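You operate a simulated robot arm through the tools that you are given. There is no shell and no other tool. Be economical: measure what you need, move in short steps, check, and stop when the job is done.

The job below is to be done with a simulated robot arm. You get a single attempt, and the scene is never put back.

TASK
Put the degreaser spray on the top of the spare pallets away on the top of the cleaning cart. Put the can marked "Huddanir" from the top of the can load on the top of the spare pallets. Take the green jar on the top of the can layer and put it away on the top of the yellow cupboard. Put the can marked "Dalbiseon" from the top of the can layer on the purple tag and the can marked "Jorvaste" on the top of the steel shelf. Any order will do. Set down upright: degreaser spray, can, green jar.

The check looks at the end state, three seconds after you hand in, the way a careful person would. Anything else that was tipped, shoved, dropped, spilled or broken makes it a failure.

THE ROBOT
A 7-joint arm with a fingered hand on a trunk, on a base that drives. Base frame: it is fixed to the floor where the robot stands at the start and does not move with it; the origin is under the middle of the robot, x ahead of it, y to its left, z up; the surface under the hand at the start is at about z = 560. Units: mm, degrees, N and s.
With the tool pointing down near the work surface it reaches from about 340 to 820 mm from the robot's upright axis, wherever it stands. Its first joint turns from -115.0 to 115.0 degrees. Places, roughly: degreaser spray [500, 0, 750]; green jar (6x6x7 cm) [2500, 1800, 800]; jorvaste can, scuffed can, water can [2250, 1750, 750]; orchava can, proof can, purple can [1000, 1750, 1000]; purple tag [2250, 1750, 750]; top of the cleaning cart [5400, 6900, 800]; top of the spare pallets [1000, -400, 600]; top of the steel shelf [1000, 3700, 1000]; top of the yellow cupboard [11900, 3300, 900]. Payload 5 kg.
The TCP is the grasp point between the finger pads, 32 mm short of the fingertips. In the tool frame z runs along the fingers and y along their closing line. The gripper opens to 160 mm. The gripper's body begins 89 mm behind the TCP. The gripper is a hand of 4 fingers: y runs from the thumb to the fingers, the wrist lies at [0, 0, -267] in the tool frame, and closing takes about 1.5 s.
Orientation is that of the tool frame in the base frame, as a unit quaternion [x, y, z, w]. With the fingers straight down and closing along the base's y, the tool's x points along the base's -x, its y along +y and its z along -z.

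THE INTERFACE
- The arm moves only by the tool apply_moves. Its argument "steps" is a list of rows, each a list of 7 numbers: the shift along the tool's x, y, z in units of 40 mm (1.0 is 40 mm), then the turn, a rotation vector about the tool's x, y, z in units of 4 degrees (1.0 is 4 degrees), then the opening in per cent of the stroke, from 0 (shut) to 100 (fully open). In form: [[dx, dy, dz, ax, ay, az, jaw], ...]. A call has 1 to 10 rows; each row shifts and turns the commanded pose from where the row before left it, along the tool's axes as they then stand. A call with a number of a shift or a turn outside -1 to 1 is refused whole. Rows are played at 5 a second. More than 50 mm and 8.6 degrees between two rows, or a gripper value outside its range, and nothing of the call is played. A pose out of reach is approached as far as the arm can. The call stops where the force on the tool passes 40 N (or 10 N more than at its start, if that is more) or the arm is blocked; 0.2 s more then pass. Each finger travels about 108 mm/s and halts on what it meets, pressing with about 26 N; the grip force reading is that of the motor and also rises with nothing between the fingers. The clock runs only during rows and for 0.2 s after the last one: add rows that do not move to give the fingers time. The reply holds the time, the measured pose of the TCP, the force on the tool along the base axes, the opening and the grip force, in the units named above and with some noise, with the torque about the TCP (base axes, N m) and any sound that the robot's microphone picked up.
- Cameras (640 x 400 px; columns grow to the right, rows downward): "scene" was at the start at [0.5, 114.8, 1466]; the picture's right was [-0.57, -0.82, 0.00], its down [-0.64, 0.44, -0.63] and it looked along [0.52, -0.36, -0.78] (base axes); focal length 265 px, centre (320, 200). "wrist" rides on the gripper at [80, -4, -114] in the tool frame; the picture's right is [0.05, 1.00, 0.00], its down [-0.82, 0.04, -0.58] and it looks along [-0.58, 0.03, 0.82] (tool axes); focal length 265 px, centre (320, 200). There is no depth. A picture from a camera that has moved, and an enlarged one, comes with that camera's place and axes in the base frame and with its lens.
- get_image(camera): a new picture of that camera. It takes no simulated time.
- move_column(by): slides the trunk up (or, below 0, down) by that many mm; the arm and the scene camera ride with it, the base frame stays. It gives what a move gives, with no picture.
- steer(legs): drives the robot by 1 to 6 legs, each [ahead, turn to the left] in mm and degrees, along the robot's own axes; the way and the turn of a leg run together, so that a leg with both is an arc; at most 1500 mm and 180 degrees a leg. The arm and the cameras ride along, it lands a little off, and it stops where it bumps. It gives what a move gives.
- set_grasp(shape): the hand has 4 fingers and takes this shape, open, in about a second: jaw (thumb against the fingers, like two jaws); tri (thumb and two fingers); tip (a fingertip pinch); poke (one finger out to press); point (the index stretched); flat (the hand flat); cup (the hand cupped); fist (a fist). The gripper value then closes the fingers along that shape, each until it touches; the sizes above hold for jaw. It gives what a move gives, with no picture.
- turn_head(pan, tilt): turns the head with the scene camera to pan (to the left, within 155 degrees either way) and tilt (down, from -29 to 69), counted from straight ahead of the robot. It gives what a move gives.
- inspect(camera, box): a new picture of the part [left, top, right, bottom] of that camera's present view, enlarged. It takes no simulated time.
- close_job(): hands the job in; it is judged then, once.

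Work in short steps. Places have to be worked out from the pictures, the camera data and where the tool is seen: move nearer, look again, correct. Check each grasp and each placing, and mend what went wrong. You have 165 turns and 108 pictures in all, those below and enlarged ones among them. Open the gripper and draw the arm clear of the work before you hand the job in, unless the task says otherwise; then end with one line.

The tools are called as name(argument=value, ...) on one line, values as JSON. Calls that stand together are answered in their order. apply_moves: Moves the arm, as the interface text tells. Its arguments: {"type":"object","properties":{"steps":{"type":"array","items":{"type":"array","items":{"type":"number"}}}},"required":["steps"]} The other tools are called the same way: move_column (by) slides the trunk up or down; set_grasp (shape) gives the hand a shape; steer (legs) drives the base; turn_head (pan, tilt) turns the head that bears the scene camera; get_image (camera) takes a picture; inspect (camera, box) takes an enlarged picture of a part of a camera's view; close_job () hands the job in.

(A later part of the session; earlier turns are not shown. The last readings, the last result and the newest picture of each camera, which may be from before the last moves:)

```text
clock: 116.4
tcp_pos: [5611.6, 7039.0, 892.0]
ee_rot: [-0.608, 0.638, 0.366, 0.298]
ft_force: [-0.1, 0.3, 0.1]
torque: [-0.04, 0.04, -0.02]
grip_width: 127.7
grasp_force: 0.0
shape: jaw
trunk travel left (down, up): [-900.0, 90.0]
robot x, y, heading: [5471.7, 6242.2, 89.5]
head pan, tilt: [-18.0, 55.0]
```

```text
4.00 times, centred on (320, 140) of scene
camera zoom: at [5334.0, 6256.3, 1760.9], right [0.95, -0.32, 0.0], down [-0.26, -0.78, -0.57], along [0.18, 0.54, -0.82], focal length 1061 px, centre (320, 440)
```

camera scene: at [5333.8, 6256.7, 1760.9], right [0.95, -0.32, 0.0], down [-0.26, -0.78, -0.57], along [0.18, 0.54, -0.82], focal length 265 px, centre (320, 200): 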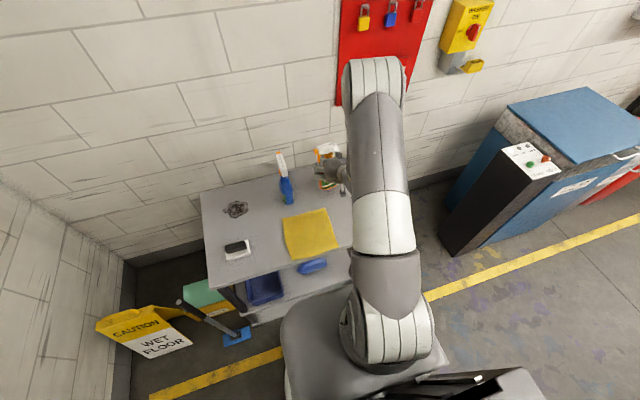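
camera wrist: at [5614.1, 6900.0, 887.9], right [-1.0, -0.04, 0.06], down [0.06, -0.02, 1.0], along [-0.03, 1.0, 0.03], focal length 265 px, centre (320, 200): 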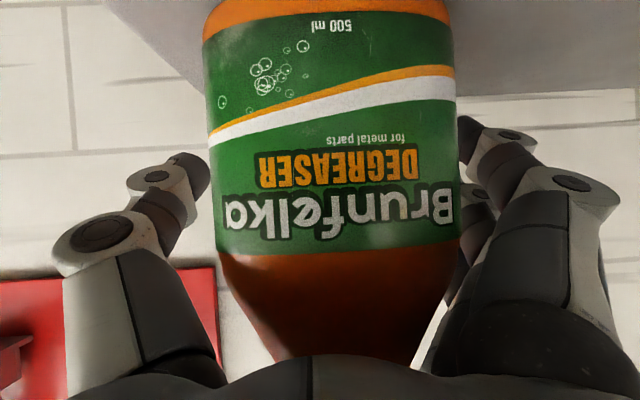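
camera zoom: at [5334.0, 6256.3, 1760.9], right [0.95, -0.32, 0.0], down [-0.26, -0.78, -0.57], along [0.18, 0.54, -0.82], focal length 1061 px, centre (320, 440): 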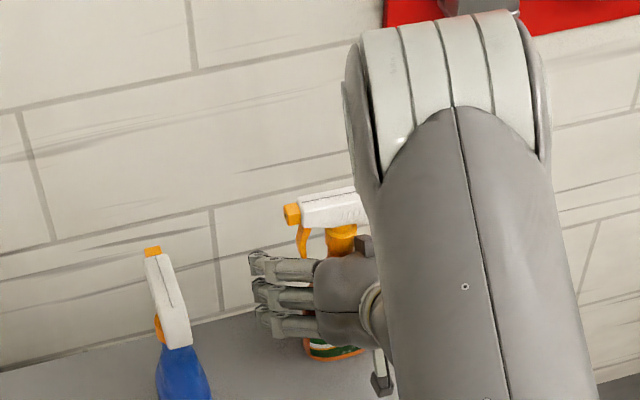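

Bottle stands free and upright. I withdraw horizontally.

apply_moves(steps=[[0, 0, 0, 0, 0, 0, 90], [0.489, 0, -0.725, 0, 0, 0, 90], [0.489, 0, -0.725, 0, 0, 0, 90], [0.489, 0, -0.725, 0, 0, 0, 90], [0.489, 0, -0.725, 0, 0, 0, 90], [0.489, 0, -0.725, 0, 0, 0, 90], [0, 0, 0, 0, 0, 0, 90]])

steer(legs=[[-400, 0]])

inspect(camera="scene", box=[220, 60, 420, 185])

```text
clock: 118.0
tcp_pos: [5610.4, 6865.0, 890.1]
ee_rot: [-0.608, 0.639, 0.364, 0.299]
ft_force: [-0.2, 0.7, 0.7]
torque: [0.0, -0.01, 0.03]
grip_width: 143.9
grasp_force: 0.0
shape: jaw
trunk travel left (down, up): [-900.0, 90.0]
robot x, y, heading: [5469.8, 6248.1, 89.5]
head pan, tilt: [-18.0, 55.0]
```

```text
clock: 120.4
tcp_pos: [5605.8, 6474.1, 890.8]
ee_rot: [-0.608, 0.639, 0.365, 0.299]
ft_force: [-0.6, 0.6, 0.6]
torque: [-0.01, 0.0, 0.0]
grip_width: 143.7
grasp_force: 0.1
shape: jaw
trunk travel left (down, up): [-900.0, 90.0]
robot x, y, heading: [5466.2, 5850.0, 89.4]
head pan, tilt: [-18.0, 55.0]
```

```text
3.20 times, centred on (320, 122) of scene
camera zoom: at [5330.4, 5864.3, 1760.9], right [0.95, -0.32, 0.0], down [-0.26, -0.78, -0.57], along [0.18, 0.54, -0.82], focal length 849 px, centre (320, 448)
```

zoom: 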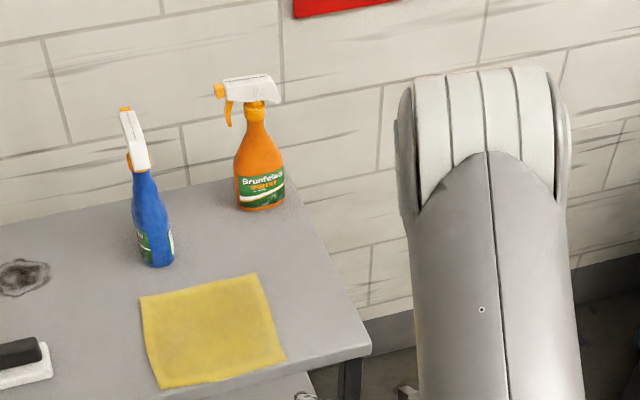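

The degreaser is placed. I raise the trunk and drive back to the aisle beside the can layer, then look left at it.

move_column(by=80)

steer(legs=[[0, 164.8], [1500, 0], [1500, 0], [0, -74], [1500, 0], [800, 0]])

turn_head(pan=90, tilt=35)

get_image(camera="scene")

```text
clock: 121.6
tcp_pos: [5605.4, 6474.9, 970.1]
ee_rot: [-0.608, 0.638, 0.365, 0.298]
ft_force: [-0.3, -0.1, 0.4]
torque: [0.04, 0.0, 0.01]
grip_width: 144.0
grasp_force: 0.1
shape: jaw
trunk travel left (down, up): [-980.0, 10.0]
robot x, y, heading: [5467.6, 5855.2, 89.3]
head pan, tilt: [-18.0, 55.0]
```

```text
clock: 156.6
tcp_pos: [1775.4, 3201.4, 970.2]
ee_rot: [0.882, -0.024, -0.469, 0.047]
ft_force: [-0.9, -0.1, -0.5]
torque: [0.0, 0.0, 0.01]
grip_width: 143.7
grasp_force: 0.1
shape: jaw
trunk travel left (down, up): [-980.0, 10.0]
robot x, y, heading: [2394.2, 3059.3, 179.1]
head pan, tilt: [-18.0, 55.0]
```

```text
clock: 158.4
tcp_pos: [1775.1, 3202.4, 970.2]
ee_rot: [0.882, -0.024, -0.469, 0.047]
ft_force: [0.6, -0.6, -0.2]
torque: [0.03, -0.03, 0.0]
grip_width: 143.6
grasp_force: 0.1
shape: jaw
trunk travel left (down, up): [-980.0, 10.0]
robot x, y, heading: [2395.9, 3062.8, 179.3]
head pan, tilt: [90.0, 35.0]
```

```text
70 pictures are left
camera scene: at [2448.9, 2815.6, 1869.2], right [-1.0, 0.01, 0.0], down [0.01, 0.57, -0.82], along [-0.01, -0.82, -0.57], focal length 265 px, centre (320, 200)
```

scene: 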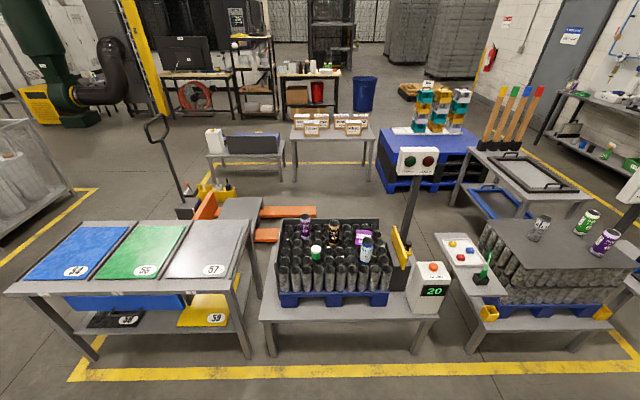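

inspect(camera="scene", box=[264, 205, 424, 305])

inspect(camera="scene", box=[480, 190, 640, 290])

```text
4.00 times, centred on (344, 255) of scene
camera zoom: at [2448.9, 2815.6, 1869.2], right [-1.0, 0.01, 0.0], down [0.01, 0.57, -0.82], along [-0.01, -0.82, -0.57], focal length 1061 px, centre (224, -20)
```

zoom: 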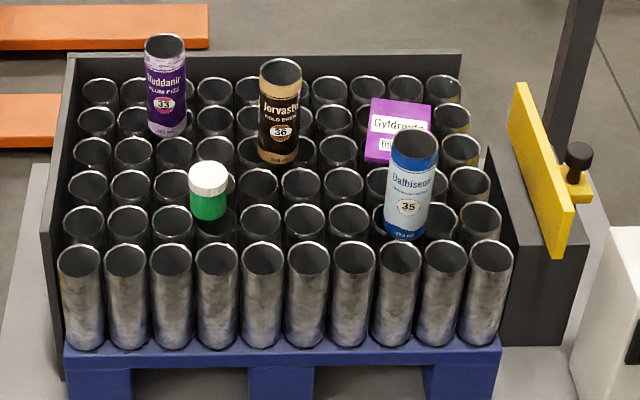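

```text
4.00 times, centred on (560, 240) of scene
camera zoom: at [2448.9, 2815.6, 1869.2], right [-1.0, 0.01, 0.0], down [0.01, 0.57, -0.82], along [-0.01, -0.82, -0.57], focal length 1061 px, centre (-640, 40)
```

zoom: 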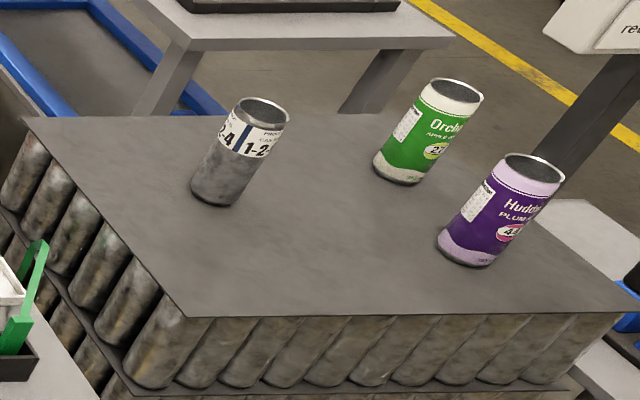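

Labels read: on the load, Huddanir is the purple can; on the layer Dalbiseon is blue, Jorvaste brown. I turn the tool straight down again, then face the can layer.

apply_moves(steps=[[0, 0, 0, 0.29, 1, -0.24, 100], [0, 0, 0, 0.29, 1, -0.24, 100], [0, 0, 0, 0.29, 1, -0.24, 100], [0, 0, 0, 0.29, 1, -0.24, 100], [0, 0, 0, 0, 1, 0, 100], [0, 0, 0, 0, 1, 0, 100], [0, 0, 0, 0, 1, 0, 100], [0, 0, 0, 0, 1, 0, 100], [0, 0, 0, 0, 1, 0, 100]])

apply_moves(steps=[[0, 0, 0, 0, 1, 0, 100], [0, 0, 0, 0, 1, 0, 100], [0, 0, 0, 0, 1, 0, 100], [0, 0, 0, 0, 1, 0, 100], [0, 0, 0, 0, 1, 0, 100], [0, 0, -1, 0, 0, 0, 100], [0, 0, 0, 0, 0, 0, 100]])

steer(legs=[[100, 0], [0, 90]])

```text
clock: 160.4
tcp_pos: [1774.8, 3204.5, 971.3]
ee_rot: [0.985, -0.008, -0.173, -0.002]
ft_force: [-1.0, 0.1, 0.0]
torque: [-0.01, -0.01, -0.01]
grip_width: 159.9
grasp_force: 0.0
shape: jaw
trunk travel left (down, up): [-980.0, 10.0]
robot x, y, heading: [2391.3, 3058.3, 179.3]
head pan, tilt: [90.0, 35.0]
```

```text
clock: 162.0
tcp_pos: [1772.2, 3201.1, 1009.4]
ee_rot: [1.0, -0.007, 0.0, 0.001]
ft_force: [0.0, 0.3, 0.0]
torque: [-0.07, -0.06, 0.02]
grip_width: 160.0
grasp_force: 0.1
shape: jaw
trunk travel left (down, up): [-980.0, 10.0]
robot x, y, heading: [2395.1, 3059.0, 179.2]
head pan, tilt: [90.0, 35.0]
```

```text
clock: 167.0
tcp_pos: [2155.0, 2441.3, 1009.5]
ee_rot: [0.712, 0.702, 0.0, 0.0]
ft_force: [-0.6, 0.1, -0.4]
torque: [0.0, -0.02, -0.01]
grip_width: 159.9
grasp_force: 0.0
shape: jaw
trunk travel left (down, up): [-980.0, 10.0]
robot x, y, heading: [2295.4, 3059.8, -90.8]
head pan, tilt: [90.0, 35.0]
```

Tool points down. I approach the layer, shifting a little to +x to keep the elbow away from the signal post.

steer(legs=[[0, 8.8], [660, 0], [0, -8]])

turn_head(pan=0, tilt=50)

get_image(camera="scene")

get_image(camera="wrist")

```text
clock: 171.9
tcp_pos: [2245.9, 1779.6, 1011.8]
ee_rot: [0.71, 0.704, 0.0, 0.0]
ft_force: [-0.6, -0.2, -0.5]
torque: [-0.03, -0.02, 0.01]
grip_width: 159.9
grasp_force: 0.0
shape: jaw
trunk travel left (down, up): [-980.0, 10.0]
robot x, y, heading: [2383.0, 2404.3, -90.4]
head pan, tilt: [90.0, 35.0]
```

```text
clock: 173.6
tcp_pos: [2246.2, 1778.8, 1010.3]
ee_rot: [0.71, 0.705, 0.0, 0.001]
ft_force: [0.8, -0.4, 0.6]
torque: [0.01, 0.02, 0.03]
grip_width: 159.9
grasp_force: 0.1
shape: jaw
trunk travel left (down, up): [-980.0, 10.0]
robot x, y, heading: [2387.5, 2404.7, -90.6]
head pan, tilt: [0.0, 50.0]
```

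```text
67 pictures are left
camera scene: at [2540.1, 2383.7, 1847.4], right [-1.0, 0.01, 0.0], down [0.01, 0.77, -0.64], along [-0.01, -0.64, -0.77], focal length 265 px, centre (320, 200)
```

scene: 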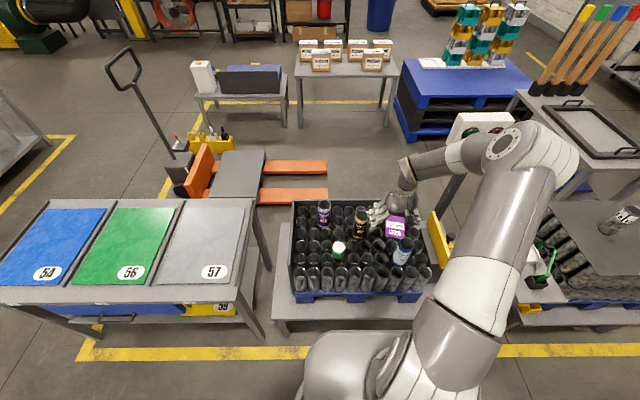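

```text
66 pictures are left
camera wrist: at [2242.5, 1859.9, 1124.2], right [1.0, 0.04, 0.0], down [0.04, -0.82, 0.58], along [0.03, -0.58, -0.82], focal length 265 px, centre (320, 200)
```

wrist: 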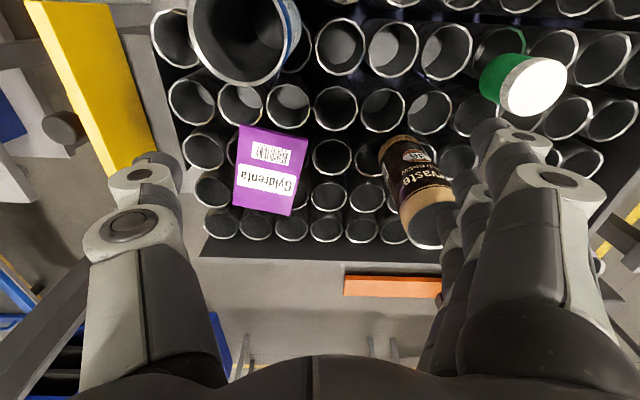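

Triangulation: Dalbiseon top ≈(2197,1840,925), Jorvaste top ≈(2352,1676,925). I move above Dalbiseon and look again.

apply_moves(steps=[[0.76, -0.61, 0, 0, 0, 0, 100], [0.76, -0.61, 0, 0, 0, 0, 100], [0, 0, 0, 0, 0, 0, 100]])

get_image(camera="wrist")

inspect(camera="scene", box=[280, 180, 440, 305])

```text
clock: 174.4
tcp_pos: [2200.0, 1839.5, 1010.8]
ee_rot: [0.71, 0.704, 0.0, 0.0]
ft_force: [-0.2, -0.6, 0.6]
torque: [0.02, 0.01, 0.01]
grip_width: 159.9
grasp_force: 0.0
shape: jaw
trunk travel left (down, up): [-980.0, 10.0]
robot x, y, heading: [2385.0, 2404.4, -90.7]
head pan, tilt: [0.0, 50.0]
```

```text
65 pictures are left
camera wrist: at [2194.9, 1920.2, 1125.0], right [1.0, 0.04, 0.0], down [0.04, -0.82, 0.58], along [0.03, -0.58, -0.82], focal length 265 px, centre (320, 200)
```

wrist: 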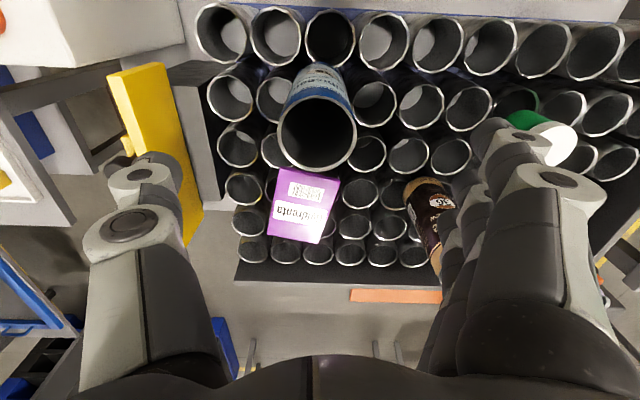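

```text
3.20 times, centred on (360, 242) of scene
camera zoom: at [2540.4, 2383.2, 1847.4], right [-1.0, 0.01, 0.0], down [0.01, 0.77, -0.64], along [-0.01, -0.64, -0.77], focal length 849 px, centre (192, 64)
```

zoom: 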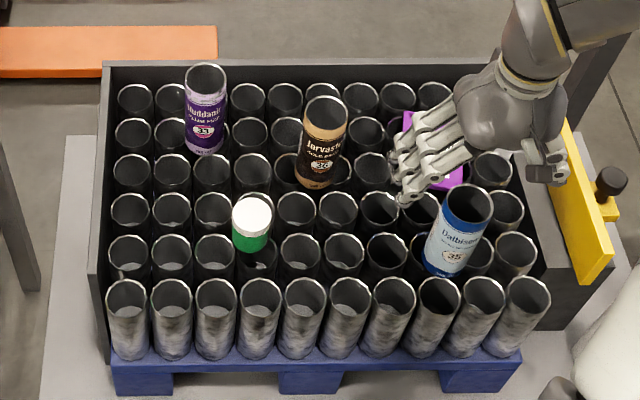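

Dalbiseon top centre at (2197,1844). Descending to TCP z≈865 and closing.

apply_moves(steps=[[0.05, -0.04, 0.9, 0, 0, 0, 100], [0.05, -0.02, 0.9, 0, 0, 0, 100], [0, 0, 0.9, 0, 0, 0, 100], [0, 0, 0.9, 0, 0, 0, 100], [0, 0, 0, 0, 0, 0, 100]])

get_image(camera="wrist")

```text
clock: 175.6
tcp_pos: [2196.8, 1844.2, 867.9]
ee_rot: [0.71, 0.704, 0.0, 0.0]
ft_force: [0.5, 0.1, 0.2]
torque: [0.01, -0.01, 0.01]
grip_width: 160.1
grasp_force: 0.1
shape: jaw
trunk travel left (down, up): [-980.0, 10.0]
robot x, y, heading: [2389.7, 2401.0, -90.2]
head pan, tilt: [0.0, 50.0]
```

```text
63 pictures are left
camera wrist: at [2192.0, 1924.7, 981.3], right [1.0, 0.04, 0.0], down [0.04, -0.82, 0.58], along [0.02, -0.58, -0.82], focal length 265 px, centre (320, 200)
```

wrist: 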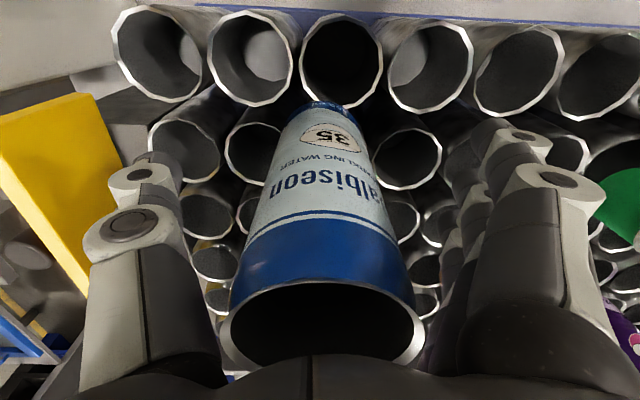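

apply_moves(steps=[[0, 0, 0, 0, 0, 0, 0], [0, 0, 0, 0, 0, 0, 0], [0, 0, 0, 0, 0, 0, 0], [0, 0, 0, 0, 0, 0, 0], [0, 0, 0, 0, 0, 0, 0], [0, 0, 0, 0, 0, 0, 0], [0, 0, 0, 0, 0, 0, 0], [0, 0, 0, 0, 0, 0, 0]])

apply_moves(steps=[[0, 0, -0.5, 0, 0, 0, 0], [0, 0, -0.5, 0, 0, 0, 0], [0, 0, -0.5, 0, 0, 0, 0], [0, 0, 0, 0, 0, 0, 0]])

get_image(camera="wrist")

inspect(camera="scene", box=[280, 180, 440, 305])

```text
clock: 177.4
tcp_pos: [2197.2, 1845.0, 867.6]
ee_rot: [0.71, 0.704, 0.0, 0.0]
ft_force: [-0.8, -0.3, 0.3]
torque: [-0.01, 0.0, -0.03]
grip_width: 40.6
grasp_force: 26.4
shape: jaw
trunk travel left (down, up): [-980.0, 10.0]
robot x, y, heading: [2380.5, 2402.1, -90.6]
head pan, tilt: [0.0, 50.0]
```

```text
clock: 178.4
tcp_pos: [2194.6, 1843.8, 926.2]
ee_rot: [0.71, 0.704, 0.001, -0.001]
ft_force: [-0.2, 0.5, 0.2]
torque: [-0.02, 0.03, 0.01]
grip_width: 40.9
grasp_force: 25.5
shape: jaw
trunk travel left (down, up): [-980.0, 10.0]
robot x, y, heading: [2383.3, 2400.7, -90.6]
head pan, tilt: [0.0, 50.0]
```

```text
62 pictures are left
camera wrist: at [2191.3, 1924.4, 1039.8], right [1.0, 0.04, 0.0], down [0.04, -0.82, 0.58], along [0.03, -0.58, -0.82], focal length 265 px, centre (320, 200)
```

wrist: 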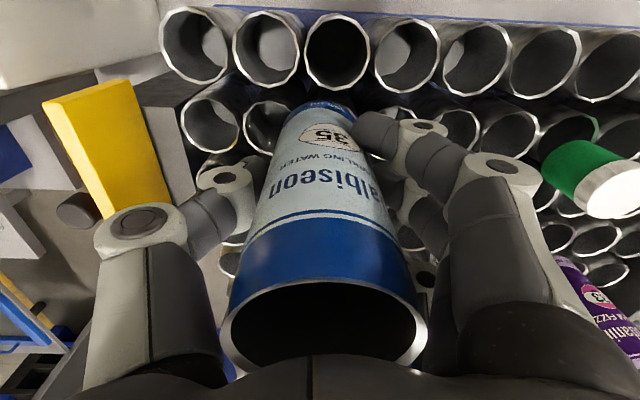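

```text
3.20 times, centred on (360, 242) of scene
camera zoom: at [2539.8, 2383.2, 1847.4], right [-1.0, 0.01, 0.0], down [0.01, 0.77, -0.64], along [-0.01, -0.64, -0.77], focal length 849 px, centre (192, 64)
```

zoom: 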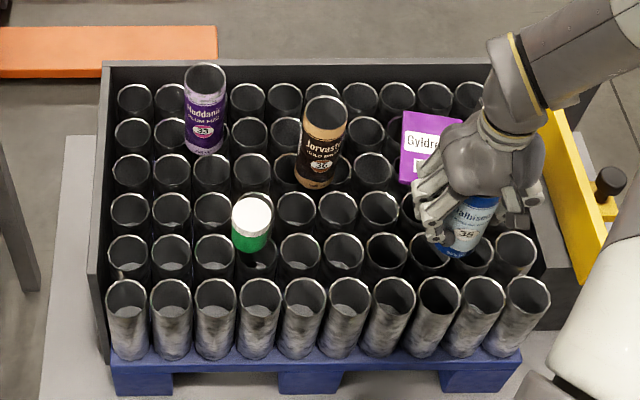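

The can is held (it is empty and light). The tag lies flat, centre ≈(2176,1653). I raise 60 mm and carry the can over it.

apply_moves(steps=[[0, 0, -0.75, 0, 0, 0, 0], [0, 0, -0.75, 0, 0, 0, 0], [-0.955, -0.09, 0, 0, 0, 0, 0], [-0.955, -0.09, 0, 0, 0, 0, 0], [-0.955, -0.09, 0, 0, 0, 0, 0], [-0.955, -0.09, 0, 0, 0, 0, 0], [-0.955, -0.09, 0, 0, 0, 0, 0], [0, 0, 0, 0, 0, 0, 0]])

inspect(camera="scene", box=[320, 170, 480, 270])

get_image(camera="wrist")

```text
clock: 180.2
tcp_pos: [2178.2, 1652.1, 988.5]
ee_rot: [0.71, 0.704, -0.001, 0.0]
ft_force: [0.6, 0.3, 0.0]
torque: [-0.03, 0.05, 0.0]
grip_width: 40.5
grasp_force: 26.1
shape: jaw
trunk travel left (down, up): [-980.0, 10.0]
robot x, y, heading: [2383.4, 2402.2, -90.2]
head pan, tilt: [0.0, 50.0]
```

```text
4.00 times, centred on (400, 220) of scene
camera zoom: at [2539.7, 2385.0, 1847.5], right [-1.0, 0.01, 0.0], down [0.01, 0.77, -0.64], along [-0.01, -0.64, -0.77], focal length 1061 px, centre (0, 120)
```

zoom: 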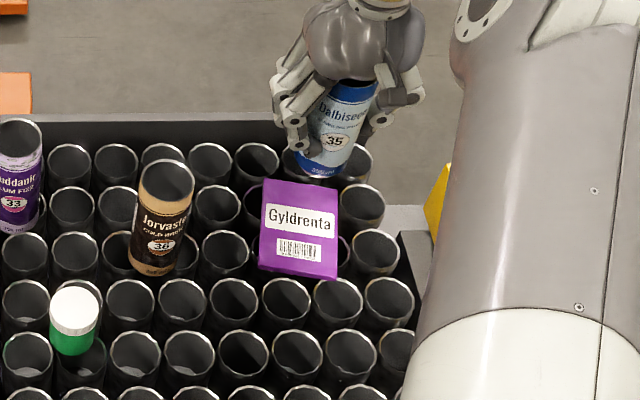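

```text
59 pictures are left
camera wrist: at [2173.9, 1734.2, 1102.1], right [1.0, 0.04, 0.0], down [0.04, -0.82, 0.58], along [0.03, -0.58, -0.82], focal length 265 px, centre (320, 200)
```

wrist: 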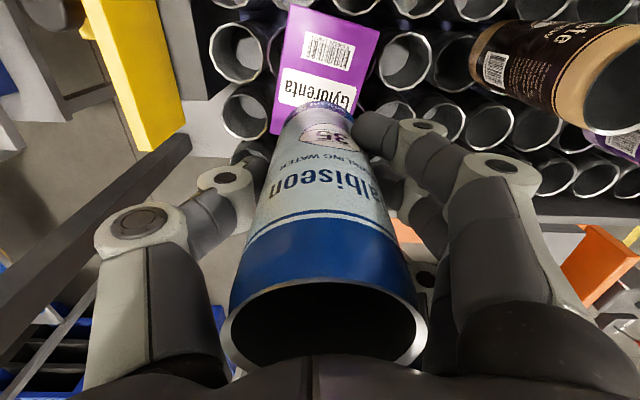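

Tag centre refined to (2177,1664). Shift 11 mm toward me and descend, watching the force.

apply_moves(steps=[[0.29, 0, 0.65, 0, 0, 0, 0], [0, 0, 0.65, 0, 0, 0, 0], [0, 0, 0.65, 0, 0, 0, 0], [0, 0, 0.65, 0, 0, 0, 0], [0, 0, 0, 0, 0, 0, 0]])

inspect(camera="scene", box=[340, 180, 468, 260])

```text
clock: 181.4
tcp_pos: [2179.0, 1665.0, 882.1]
ee_rot: [0.71, 0.704, 0.0, 0.0]
ft_force: [0.8, -0.1, 0.6]
torque: [0.0, -0.01, 0.03]
grip_width: 40.4
grasp_force: 25.7
shape: jaw
trunk travel left (down, up): [-980.0, 10.0]
robot x, y, heading: [2385.0, 2401.3, -90.5]
head pan, tilt: [0.0, 50.0]
```

```text
5.00 times, centred on (404, 220) of scene
camera zoom: at [2539.9, 2384.2, 1847.5], right [-1.0, 0.01, 0.0], down [0.01, 0.77, -0.64], along [-0.01, -0.64, -0.77], focal length 1327 px, centre (-100, 100)
```

zoom: 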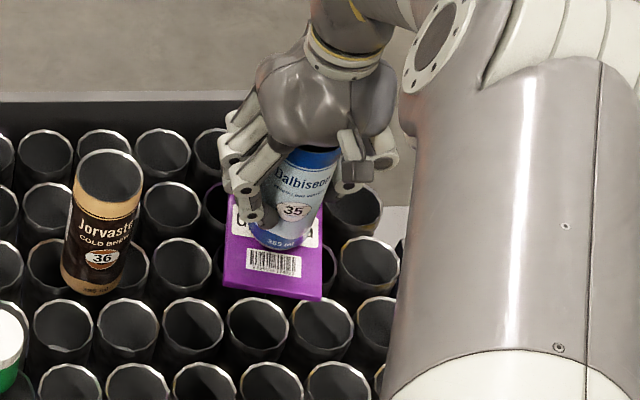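

apply_moves(steps=[[0.07, 0.12, 0.1, 0, 0, 0, 0], [0, 0, 0.08, 0, 0, 0, 0], [0, 0, 0, 0, 0, 0, 0]])

```text
clock: 182.2
tcp_pos: [2182.8, 1667.2, 876.8]
ee_rot: [0.71, 0.704, -0.001, 0.001]
ft_force: [0.4, 0.6, 7.3]
torque: [0.05, -0.12, -0.02]
grip_width: 40.7
grasp_force: 25.5
shape: jaw
trunk travel left (down, up): [-980.0, 10.0]
robot x, y, heading: [2386.9, 2397.1, -90.7]
head pan, tilt: [0.0, 50.0]
```

Contact (7 N). Opening gently.

apply_moves(steps=[[0, 0, 0, 0, 0, 0, 30], [0, 0, 0, 0, 0, 0, 36], [0, 0, 0, 0, 0, 0, 42], [0, 0, 0, 0, 0, 0, 50], [0, 0, 0, 0, 0, 0, 58], [0, 0, 0, 0, 0, 0, 66], [0, 0, 0, 0, 0, 0, 72], [0, 0, 0, 0, 0, 0, 72]])

get_image(camera="wrist")

```text
clock: 184.0
tcp_pos: [2181.9, 1667.3, 875.5]
ee_rot: [0.71, 0.704, 0.001, 0.0]
ft_force: [0.3, 0.5, -0.2]
torque: [0.04, -0.02, -0.01]
grip_width: 114.7
grasp_force: 0.0
shape: jaw
trunk travel left (down, up): [-980.0, 10.0]
robot x, y, heading: [2389.4, 2397.2, -90.6]
head pan, tilt: [0.0, 50.0]
```

```text
57 pictures are left
camera wrist: at [2177.7, 1748.4, 989.1], right [1.0, 0.04, 0.0], down [0.04, -0.82, 0.58], along [0.02, -0.58, -0.82], focal length 265 px, centre (320, 200)
```

wrist: 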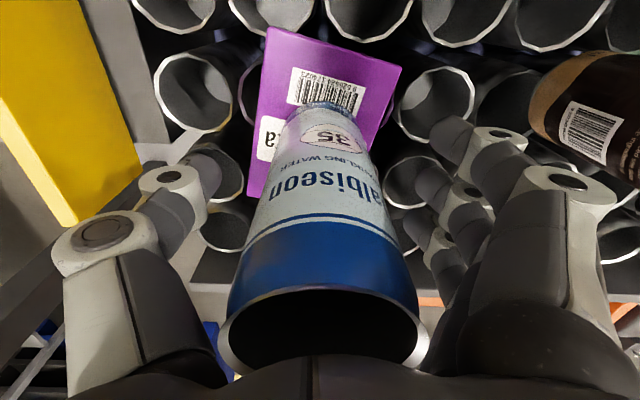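

It stands free. I go straight up and across to above Jorvaste.

apply_moves(steps=[[0, 0, -0.9, 0, 0, 0, 72], [0, 0, -0.9, 0, 0, 0, 72], [0, 0, -0.9, 0, 0, 0, 72], [0, 0, -0.9, 0, 0, 0, 72], [0.06, 1, 0, 0, 0, 0, 72], [0.06, 1, 0, 0, 0, 0, 72], [0.06, 1, 0, 0, 0, 0, 72], [0.06, 1, 0, 0, 0, 0, 72], [0, 0.3, 0, 0, 0, 0, 90], [0, 0, 0, 0, 0, 0, 90]])

get_image(camera="wrist")

inspect(camera="scene", box=[280, 180, 440, 280])

```text
clock: 186.2
tcp_pos: [2354.1, 1678.2, 1019.2]
ee_rot: [0.71, 0.704, 0.0, 0.0]
ft_force: [0.0, 0.4, 0.3]
torque: [-0.03, -0.02, 0.01]
grip_width: 143.8
grasp_force: 0.1
shape: jaw
trunk travel left (down, up): [-980.0, 10.0]
robot x, y, heading: [2385.4, 2400.6, -90.6]
head pan, tilt: [0.0, 50.0]
```

```text
56 pictures are left
camera wrist: at [2349.9, 1757.7, 1133.1], right [1.0, 0.04, 0.0], down [0.03, -0.82, 0.58], along [0.02, -0.58, -0.82], focal length 265 px, centre (320, 200)
```

wrist: 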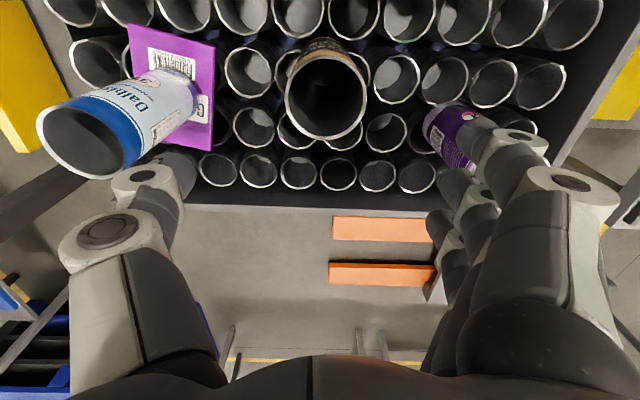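

```text
4.00 times, centred on (360, 230) of scene
camera zoom: at [2540.3, 2383.8, 1847.4], right [-1.0, 0.01, 0.0], down [0.01, 0.77, -0.64], along [-0.01, -0.64, -0.77], focal length 1061 px, centre (160, 80)
```

zoom: 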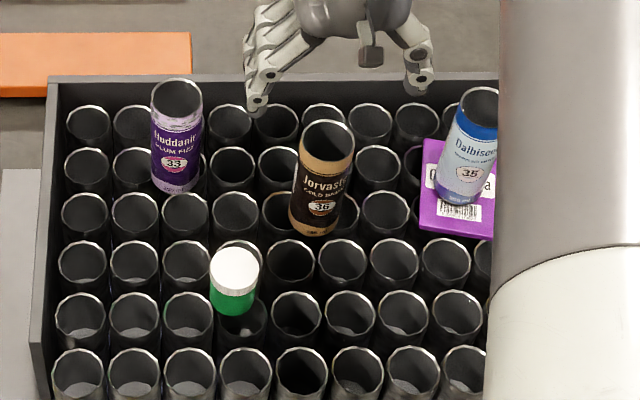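

Dalbiseon stands on the tag. Jorvaste top is at (2355,1708): correct by +30 mm y, descend and grip.

apply_moves(steps=[[0.73, 0.02, 0, 0, 0, 0, 90], [0, 0, 0.95, 0, 0, 0, 90], [0, 0, 0.95, 0, 0, 0, 90], [0, 0, 0.95, 0, 0, 0, 90], [0, 0, 0.95, 0, 0, 0, 90], [0, 0, 0, 0, 0, 0, 90]])

get_image(camera="wrist")

```text
clock: 187.6
tcp_pos: [2355.6, 1707.7, 866.4]
ee_rot: [0.71, 0.704, 0.0, -0.001]
ft_force: [0.1, 0.0, -0.2]
torque: [0.0, 0.02, -0.01]
grip_width: 143.8
grasp_force: 0.0
shape: jaw
trunk travel left (down, up): [-980.0, 10.0]
robot x, y, heading: [2386.6, 2400.5, -90.6]
head pan, tilt: [0.0, 50.0]
```

```text
54 pictures are left
camera wrist: at [2350.5, 1787.1, 981.1], right [1.0, 0.04, 0.0], down [0.04, -0.82, 0.58], along [0.02, -0.58, -0.82], focal length 265 px, centre (320, 200)
```

wrist: 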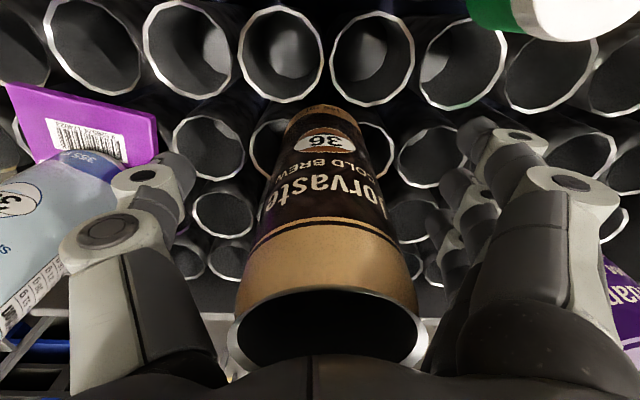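

apply_moves(steps=[[0, 0, 0, 0, 0, 0, 0], [0, 0, 0, 0, 0, 0, 0], [0, 0, 0, 0, 0, 0, 0], [0, 0, 0, 0, 0, 0, 0], [0, 0, 0, 0, 0, 0, 0], [0, 0, 0, 0, 0, 0, 0], [0, 0, 0, 0, 0, 0, 0]])

apply_moves(steps=[[0, 0, -0.8, 0, 0, 0, 0], [0, 0, -0.8, 0, 0, 0, 0], [0, 0, -0.8, 0, 0, 0, 0], [0, 0, -0.8, 0, 0, 0, 0], [0, 0, -0.8, 0, 0, 0, 0], [0, 0, -0.8, 0, 0, 0, 0], [0, 0, 0, 0, 0, 0, 0]])

get_image(camera="wrist")

```text
clock: 189.2
tcp_pos: [2355.5, 1707.9, 866.5]
ee_rot: [0.71, 0.705, 0.0, 0.0]
ft_force: [-0.3, 0.4, 0.0]
torque: [0.0, 0.03, -0.01]
grip_width: 41.4
grasp_force: 26.1
shape: jaw
trunk travel left (down, up): [-980.0, 10.0]
robot x, y, heading: [2386.5, 2397.8, -90.4]
head pan, tilt: [0.0, 50.0]
```

```text
clock: 190.8
tcp_pos: [2354.0, 1703.7, 1061.0]
ee_rot: [0.71, 0.704, 0.001, -0.001]
ft_force: [-0.5, 0.9, -0.8]
torque: [-0.02, 0.04, -0.01]
grip_width: 41.7
grasp_force: 26.2
shape: jaw
trunk travel left (down, up): [-980.0, 10.0]
robot x, y, heading: [2387.0, 2400.1, -90.3]
head pan, tilt: [0.0, 50.0]
```

```text
53 pictures are left
camera wrist: at [2349.0, 1784.5, 1173.8], right [1.0, 0.04, 0.0], down [0.03, -0.82, 0.58], along [0.02, -0.58, -0.82], focal length 265 px, centre (320, 200)
```

wrist: 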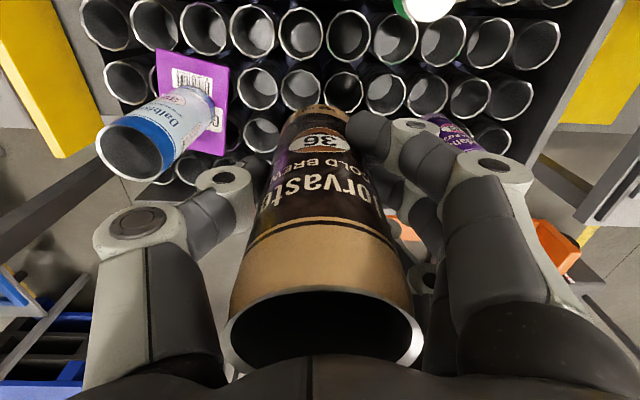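

Jorvaste is held. I back out, draw the arm in, and drive to the steel shelf, then look right at it before turning.

steer(legs=[[-480, 0]])

apply_moves(steps=[[0.9, 0, 0, 0, 0, 0, 0], [0.9, 0, 0, 0, 0, 0, 0], [0.9, 0, 0, 0, 0, 0, 0], [0.9, 0, 0, 0, 0, 0, 0], [0.9, 0, -0.5, 0, 0, 0, 0], [0, 0, -0.9, 0, 0, 0, 0], [0, 0, -0.9, 0, 0, 0, 0], [0, 0, 0, 0, 0, 0, 0]])

steer(legs=[[0, -89.6], [1340, 0]])

turn_head(pan=-90, tilt=40)

get_image(camera="scene")

```text
clock: 193.7
tcp_pos: [2362.8, 2188.3, 1059.2]
ee_rot: [0.707, 0.707, 0.0, -0.001]
ft_force: [-0.4, 1.4, 0.3]
torque: [-0.03, -0.01, -0.01]
grip_width: 41.3
grasp_force: 25.9
shape: jaw
trunk travel left (down, up): [-980.0, 10.0]
robot x, y, heading: [2389.7, 2886.2, -89.9]
head pan, tilt: [0.0, 50.0]
```

```text
clock: 195.4
tcp_pos: [2359.5, 2370.0, 1152.2]
ee_rot: [0.707, 0.707, 0.001, -0.001]
ft_force: [-0.8, -0.5, 0.6]
torque: [0.03, 0.0, 0.02]
grip_width: 41.5
grasp_force: 25.9
shape: jaw
trunk travel left (down, up): [-980.0, 10.0]
robot x, y, heading: [2386.2, 2885.3, -89.8]
head pan, tilt: [0.0, 50.0]
```

```text
clock: 205.9
tcp_pos: [541.8, 2910.4, 1152.0]
ee_rot: [1.0, 0.002, 0.0, 0.0]
ft_force: [-0.3, 0.0, 0.7]
torque: [0.03, 0.0, 0.0]
grip_width: 40.9
grasp_force: 26.1
shape: jaw
trunk travel left (down, up): [-980.0, 10.0]
robot x, y, heading: [1058.0, 2892.2, -179.7]
head pan, tilt: [0.0, 50.0]
```

```text
clock: 207.6
tcp_pos: [541.3, 2910.4, 1152.5]
ee_rot: [1.0, 0.003, 0.001, 0.001]
ft_force: [-0.8, 0.6, -0.1]
torque: [0.02, 0.01, 0.0]
grip_width: 41.3
grasp_force: 26.1
shape: jaw
trunk travel left (down, up): [-980.0, 10.0]
robot x, y, heading: [1058.5, 2884.4, -179.9]
head pan, tilt: [-90.0, 40.0]
```

```text
52 pictures are left
camera scene: at [1115.4, 2814.2, 1861.6], right [1.0, 0.0, 0.0], down [0.0, -0.64, -0.77], along [0.0, 0.77, -0.64], focal length 265 px, centre (320, 200)
```

scene: 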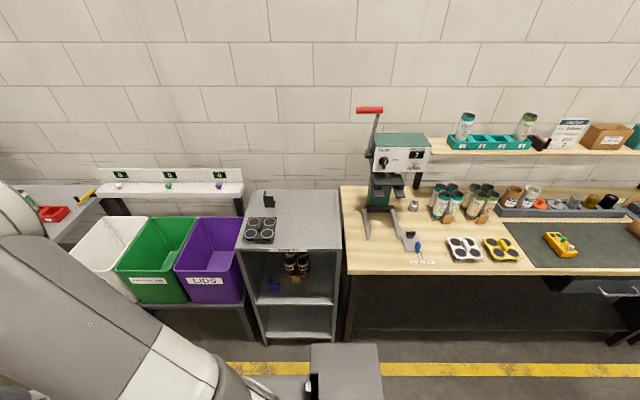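

The shelf top (z≈970–1000) has free room at its right half, ≈(1055,3710). Turning to face it and moving closer.

steer(legs=[[0, -90], [170, 0]])

turn_head(pan=0, tilt=55)

get_image(camera="scene")

get_image(camera="wrist")

```text
clock: 212.9
tcp_pos: [1073.1, 3574.2, 1152.2]
ee_rot: [0.714, -0.7, 0.001, 0.0]
ft_force: [0.1, 0.8, 0.5]
torque: [-0.05, 0.03, -0.05]
grip_width: 41.1
grasp_force: 26.1
shape: jaw
trunk travel left (down, up): [-980.0, 10.0]
robot x, y, heading: [1055.3, 3055.1, 91.1]
head pan, tilt: [-90.0, 40.0]
```

```text
clock: 214.5
tcp_pos: [1074.1, 3572.1, 1152.3]
ee_rot: [0.714, -0.7, 0.001, 0.0]
ft_force: [-0.1, 0.0, 0.0]
torque: [0.02, 0.0, -0.01]
grip_width: 41.3
grasp_force: 26.6
shape: jaw
trunk travel left (down, up): [-980.0, 10.0]
robot x, y, heading: [1054.3, 3058.0, 91.2]
head pan, tilt: [0.0, 55.0]
```

```text
51 pictures are left
camera scene: at [895.8, 3067.3, 1840.9], right [1.0, 0.02, 0.0], down [0.01, -0.82, -0.57], along [-0.01, 0.57, -0.82], focal length 265 px, centre (320, 200)
```

scene: 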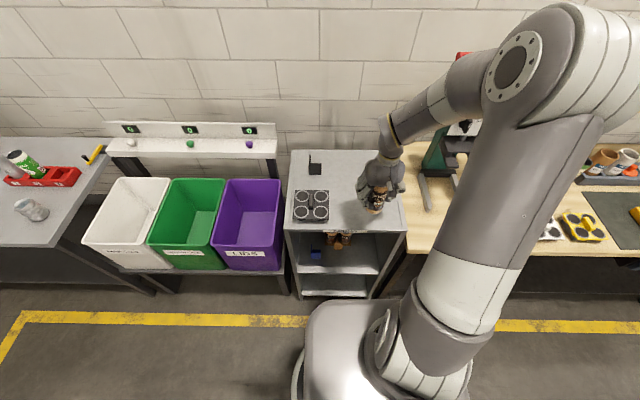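

```text
50 pictures are left
camera wrist: at [1077.3, 3492.3, 1266.5], right [-1.0, -0.07, 0.0], down [-0.06, 0.81, 0.58], along [-0.04, 0.58, -0.82], focal length 265 px, centre (320, 200)
```

wrist: 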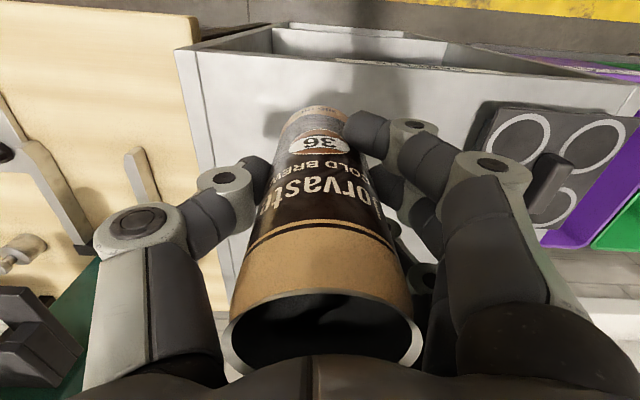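

The press handle on the right bench may be near the forearm; I look closer.

inspect(camera="scene", box=[360, 0, 600, 150])

```text
2.67 times, centred on (480, 75) of scene
camera zoom: at [895.8, 3067.3, 1840.9], right [1.0, 0.02, 0.0], down [0.01, -0.82, -0.57], along [-0.01, 0.57, -0.82], focal length 708 px, centre (-107, 533)
```

zoom: 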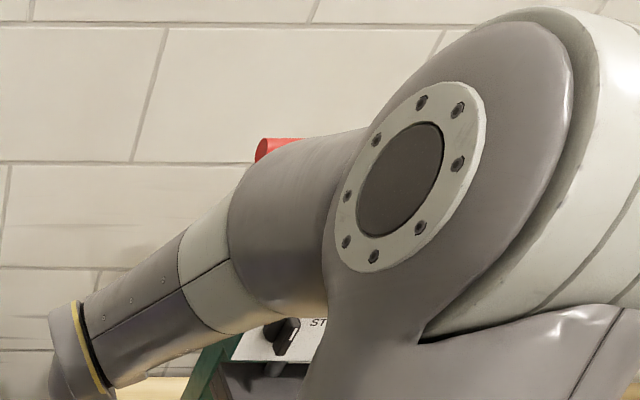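

The press handle end is at ≈(1254,3792,1484), right behind the forearm, so pushing forward here is risky. I back off and approach the shelf from the left, heading ≈60°, so that the elbow stays well clear.

steer(legs=[[-150, 0], [0, 75], [385, 0], [0, -107]])

get_image(camera="scene")

```text
clock: 225.6
tcp_pos: [978.3, 3429.3, 1152.5]
ee_rot: [-0.484, 0.875, 0.0, -0.001]
ft_force: [0.2, 0.0, 0.9]
torque: [0.0, -0.01, -0.04]
grip_width: 41.0
grasp_force: 26.0
shape: jaw
trunk travel left (down, up): [-980.0, 10.0]
robot x, y, heading: [678.1, 3007.5, 57.9]
head pan, tilt: [0.0, 55.0]
```

```text
48 pictures are left
camera scene: at [552.7, 3101.9, 1840.9], right [0.85, -0.53, 0.0], down [-0.43, -0.69, -0.57], along [0.3, 0.49, -0.82], focal length 265 px, centre (320, 200)
```

scene: 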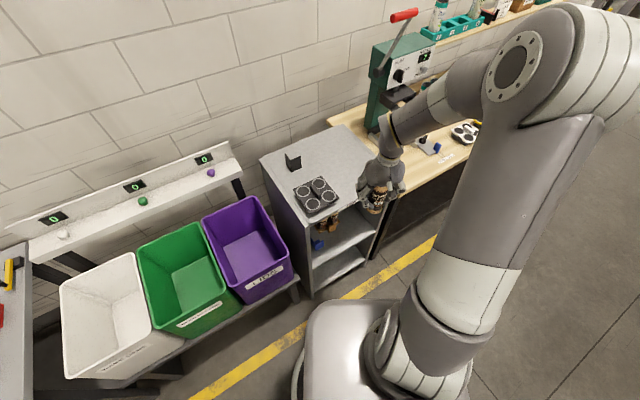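

The elbow now passes well to the lower right of the press. Drive 80 mm and reach to (1065,3715).

steer(legs=[[80, 0]])

apply_moves(steps=[[-0.87, 0.325, 0, 0, 0, 0, 0], [-0.87, 0.325, 0, 0, 0, 0, 0], [-0.87, 0.325, 0, 0, 0, 0, 0], [-0.87, 0.325, 0, 0, 0, 0, 0], [-0.87, 0.325, 0, 0, 0, 0, 0], [-0.87, 0.325, 0, 0, 0, 0, 0], [0, 0, 0, 0, 0, 0, 0]])

get_image(camera="scene")

get_image(camera="wrist")

```text
clock: 226.7
tcp_pos: [1020.2, 3498.5, 1151.3]
ee_rot: [-0.484, 0.875, -0.001, 0.0]
ft_force: [0.8, 0.4, 0.3]
torque: [0.01, 0.05, 0.01]
grip_width: 41.0
grasp_force: 25.8
shape: jaw
trunk travel left (down, up): [-980.0, 10.0]
robot x, y, heading: [722.0, 3072.1, 58.0]
head pan, tilt: [0.0, 55.0]
```

```text
clock: 228.3
tcp_pos: [1062.9, 3713.0, 1155.3]
ee_rot: [-0.485, 0.875, 0.0, 0.0]
ft_force: [0.1, 0.1, -0.3]
torque: [0.03, -0.03, 0.0]
grip_width: 41.1
grasp_force: 26.4
shape: jaw
trunk travel left (down, up): [-980.0, 10.0]
robot x, y, heading: [723.3, 3070.8, 58.2]
head pan, tilt: [0.0, 55.0]
```

```text
47 pictures are left
camera scene: at [594.1, 3167.4, 1841.0], right [0.85, -0.53, 0.0], down [-0.43, -0.69, -0.57], along [0.3, 0.49, -0.82], focal length 265 px, centre (320, 200)
```

scene: 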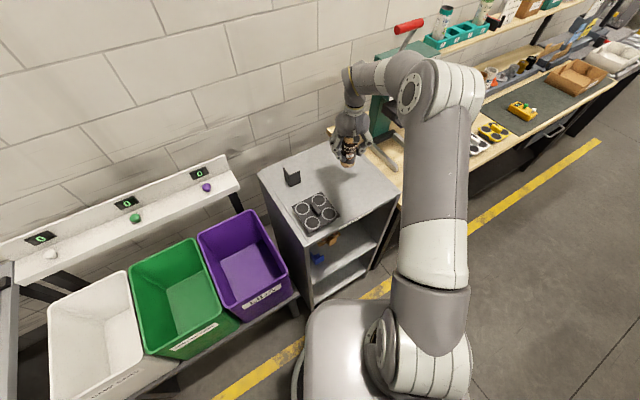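

```text
46 pictures are left
camera wrist: at [1023.5, 3642.5, 1267.8], right [-0.87, 0.49, 0.0], down [0.4, 0.71, 0.58], along [0.28, 0.5, -0.82], focal length 265 px, centre (320, 200)
```

wrist: 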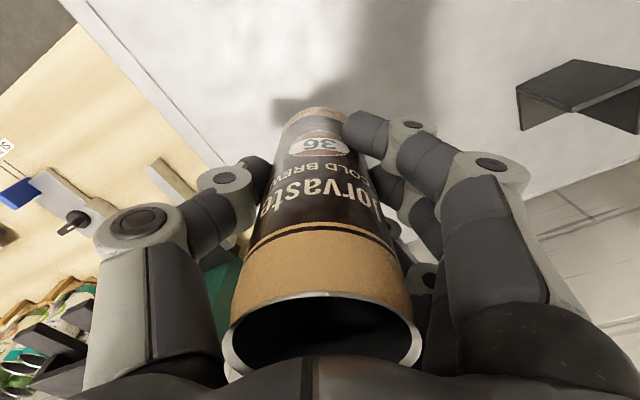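

Position is good (edge ~140 mm away). Descending with force watch.

apply_moves(steps=[[0, 0, 0.5, 0, 0, 0, 0], [0, 0, 0.5, 0, 0, 0, 0], [0, 0, 0.25, 0, 0, 0, 0], [0, 0, 0.15, 0, 0, 0, 0], [0, 0, 0, 0, 0, 0, 0]])

inspect(camera="scene", box=[280, 90, 440, 190])

```text
clock: 229.5
tcp_pos: [1063.8, 3715.8, 1095.6]
ee_rot: [-0.484, 0.875, 0.0, 0.0]
ft_force: [-0.7, 0.0, 0.8]
torque: [-0.04, -0.01, 0.0]
grip_width: 40.9
grasp_force: 26.5
shape: jaw
trunk travel left (down, up): [-980.0, 10.0]
robot x, y, heading: [724.0, 3073.4, 58.2]
head pan, tilt: [0.0, 55.0]
```

```text
4.00 times, centred on (360, 140) of scene
camera zoom: at [594.3, 3168.9, 1840.9], right [0.85, -0.53, 0.0], down [-0.43, -0.69, -0.57], along [0.3, 0.49, -0.82], focal length 1061 px, centre (160, 440)
```

zoom: 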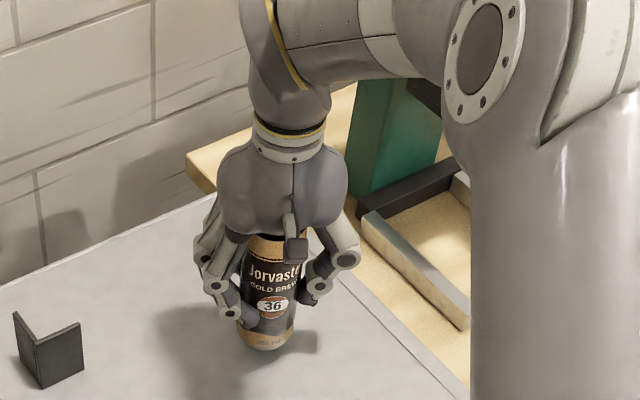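

apply_moves(steps=[[0, 0, 0.12, 0, 0, 0, 0], [0, 0, 0.12, 0, 0, 0, 0], [0, 0, 0, 0, 0, 0, 0]])

inspect(camera="scene", box=[312, 140, 376, 180])

```text
clock: 230.3
tcp_pos: [1063.5, 3714.3, 1086.5]
ee_rot: [-0.485, 0.874, 0.0, -0.001]
ft_force: [0.1, -0.2, 0.0]
torque: [-0.01, -0.03, 0.01]
grip_width: 40.8
grasp_force: 25.4
shape: jaw
trunk travel left (down, up): [-980.0, 10.0]
robot x, y, heading: [724.3, 3074.1, 58.0]
head pan, tilt: [0.0, 55.0]
```

```text
10.00 times, centred on (344, 160) of scene
camera zoom: at [594.4, 3169.0, 1840.9], right [0.85, -0.53, 0.0], down [-0.43, -0.69, -0.57], along [0.3, 0.49, -0.82], focal length 2653 px, centre (80, 600)
```

zoom: 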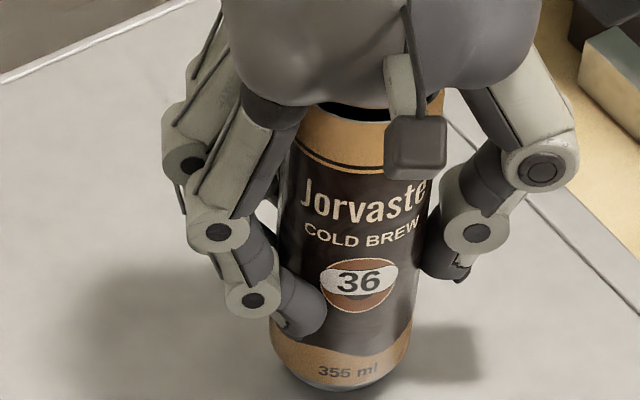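

apply_moves(steps=[[0, 0, 0.1, 0, 0, 0, 0], [0, 0, 0.08, 0, 0, 0, 0], [0, 0, 0, 0, 0, 0, 0]])

apply_moves(steps=[[0, 0, 0.08, 0, 0, 0, 0], [0, 0, 0.06, 0, 0, 0, 0], [0, 0, 0, 0, 0, 0, 0]])

```text
clock: 231.1
tcp_pos: [1064.4, 3714.6, 1080.6]
ee_rot: [-0.485, 0.875, 0.0, 0.001]
ft_force: [0.9, 0.3, 2.0]
torque: [0.03, 0.0, -0.01]
grip_width: 40.8
grasp_force: 25.8
shape: jaw
trunk travel left (down, up): [-980.0, 10.0]
robot x, y, heading: [725.8, 3075.3, 58.0]
head pan, tilt: [0.0, 55.0]
```

```text
clock: 231.9
tcp_pos: [1063.6, 3715.3, 1079.2]
ee_rot: [-0.485, 0.875, 0.0, 0.002]
ft_force: [2.1, 1.9, 33.5]
torque: [0.18, -0.05, -0.01]
grip_width: 41.9
grasp_force: 26.1
shape: jaw
trunk travel left (down, up): [-980.0, 10.0]
robot x, y, heading: [723.3, 3075.4, 58.2]
head pan, tilt: [0.0, 55.0]
```

Contact at TCP z≈1080 with a firm 33 N; I ease up 4 mm of command and open.

apply_moves(steps=[[0, 0, -0.1, 0, 0, 0, 0], [0, 0, 0, 0, 0, 0, 30], [0, 0, 0, 0, 0, 0, 36], [0, 0, 0, 0, 0, 0, 44], [0, 0, 0, 0, 0, 0, 54], [0, 0, 0, 0, 0, 0, 64], [0, 0, 0, 0, 0, 0, 74], [0, 0, 0, 0, 0, 0, 80], [0, 0, 0, 0, 0, 0, 80]])

get_image(camera="wrist")

```text
clock: 233.9
tcp_pos: [1064.1, 3714.5, 1077.9]
ee_rot: [-0.484, 0.875, -0.001, -0.001]
ft_force: [-0.1, 0.6, 0.4]
torque: [-0.02, -0.02, -0.01]
grip_width: 127.8
grasp_force: 0.1
shape: jaw
trunk travel left (down, up): [-980.0, 10.0]
robot x, y, heading: [723.0, 3074.4, 58.3]
head pan, tilt: [0.0, 55.0]
```

```text
43 pictures are left
camera wrist: at [1023.8, 3644.9, 1191.7], right [-0.87, 0.49, 0.0], down [0.4, 0.71, 0.58], along [0.28, 0.5, -0.82], focal length 265 px, centre (320, 200)
```

wrist: 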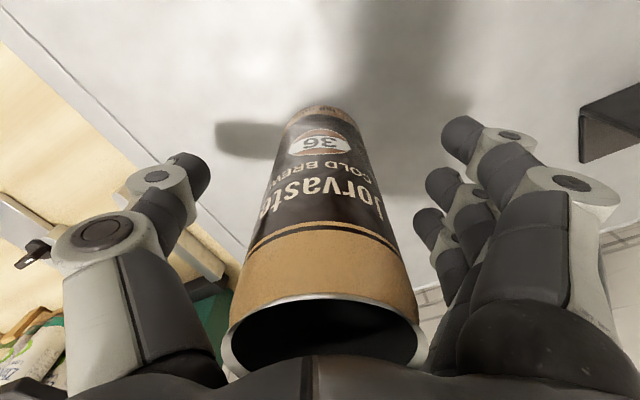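

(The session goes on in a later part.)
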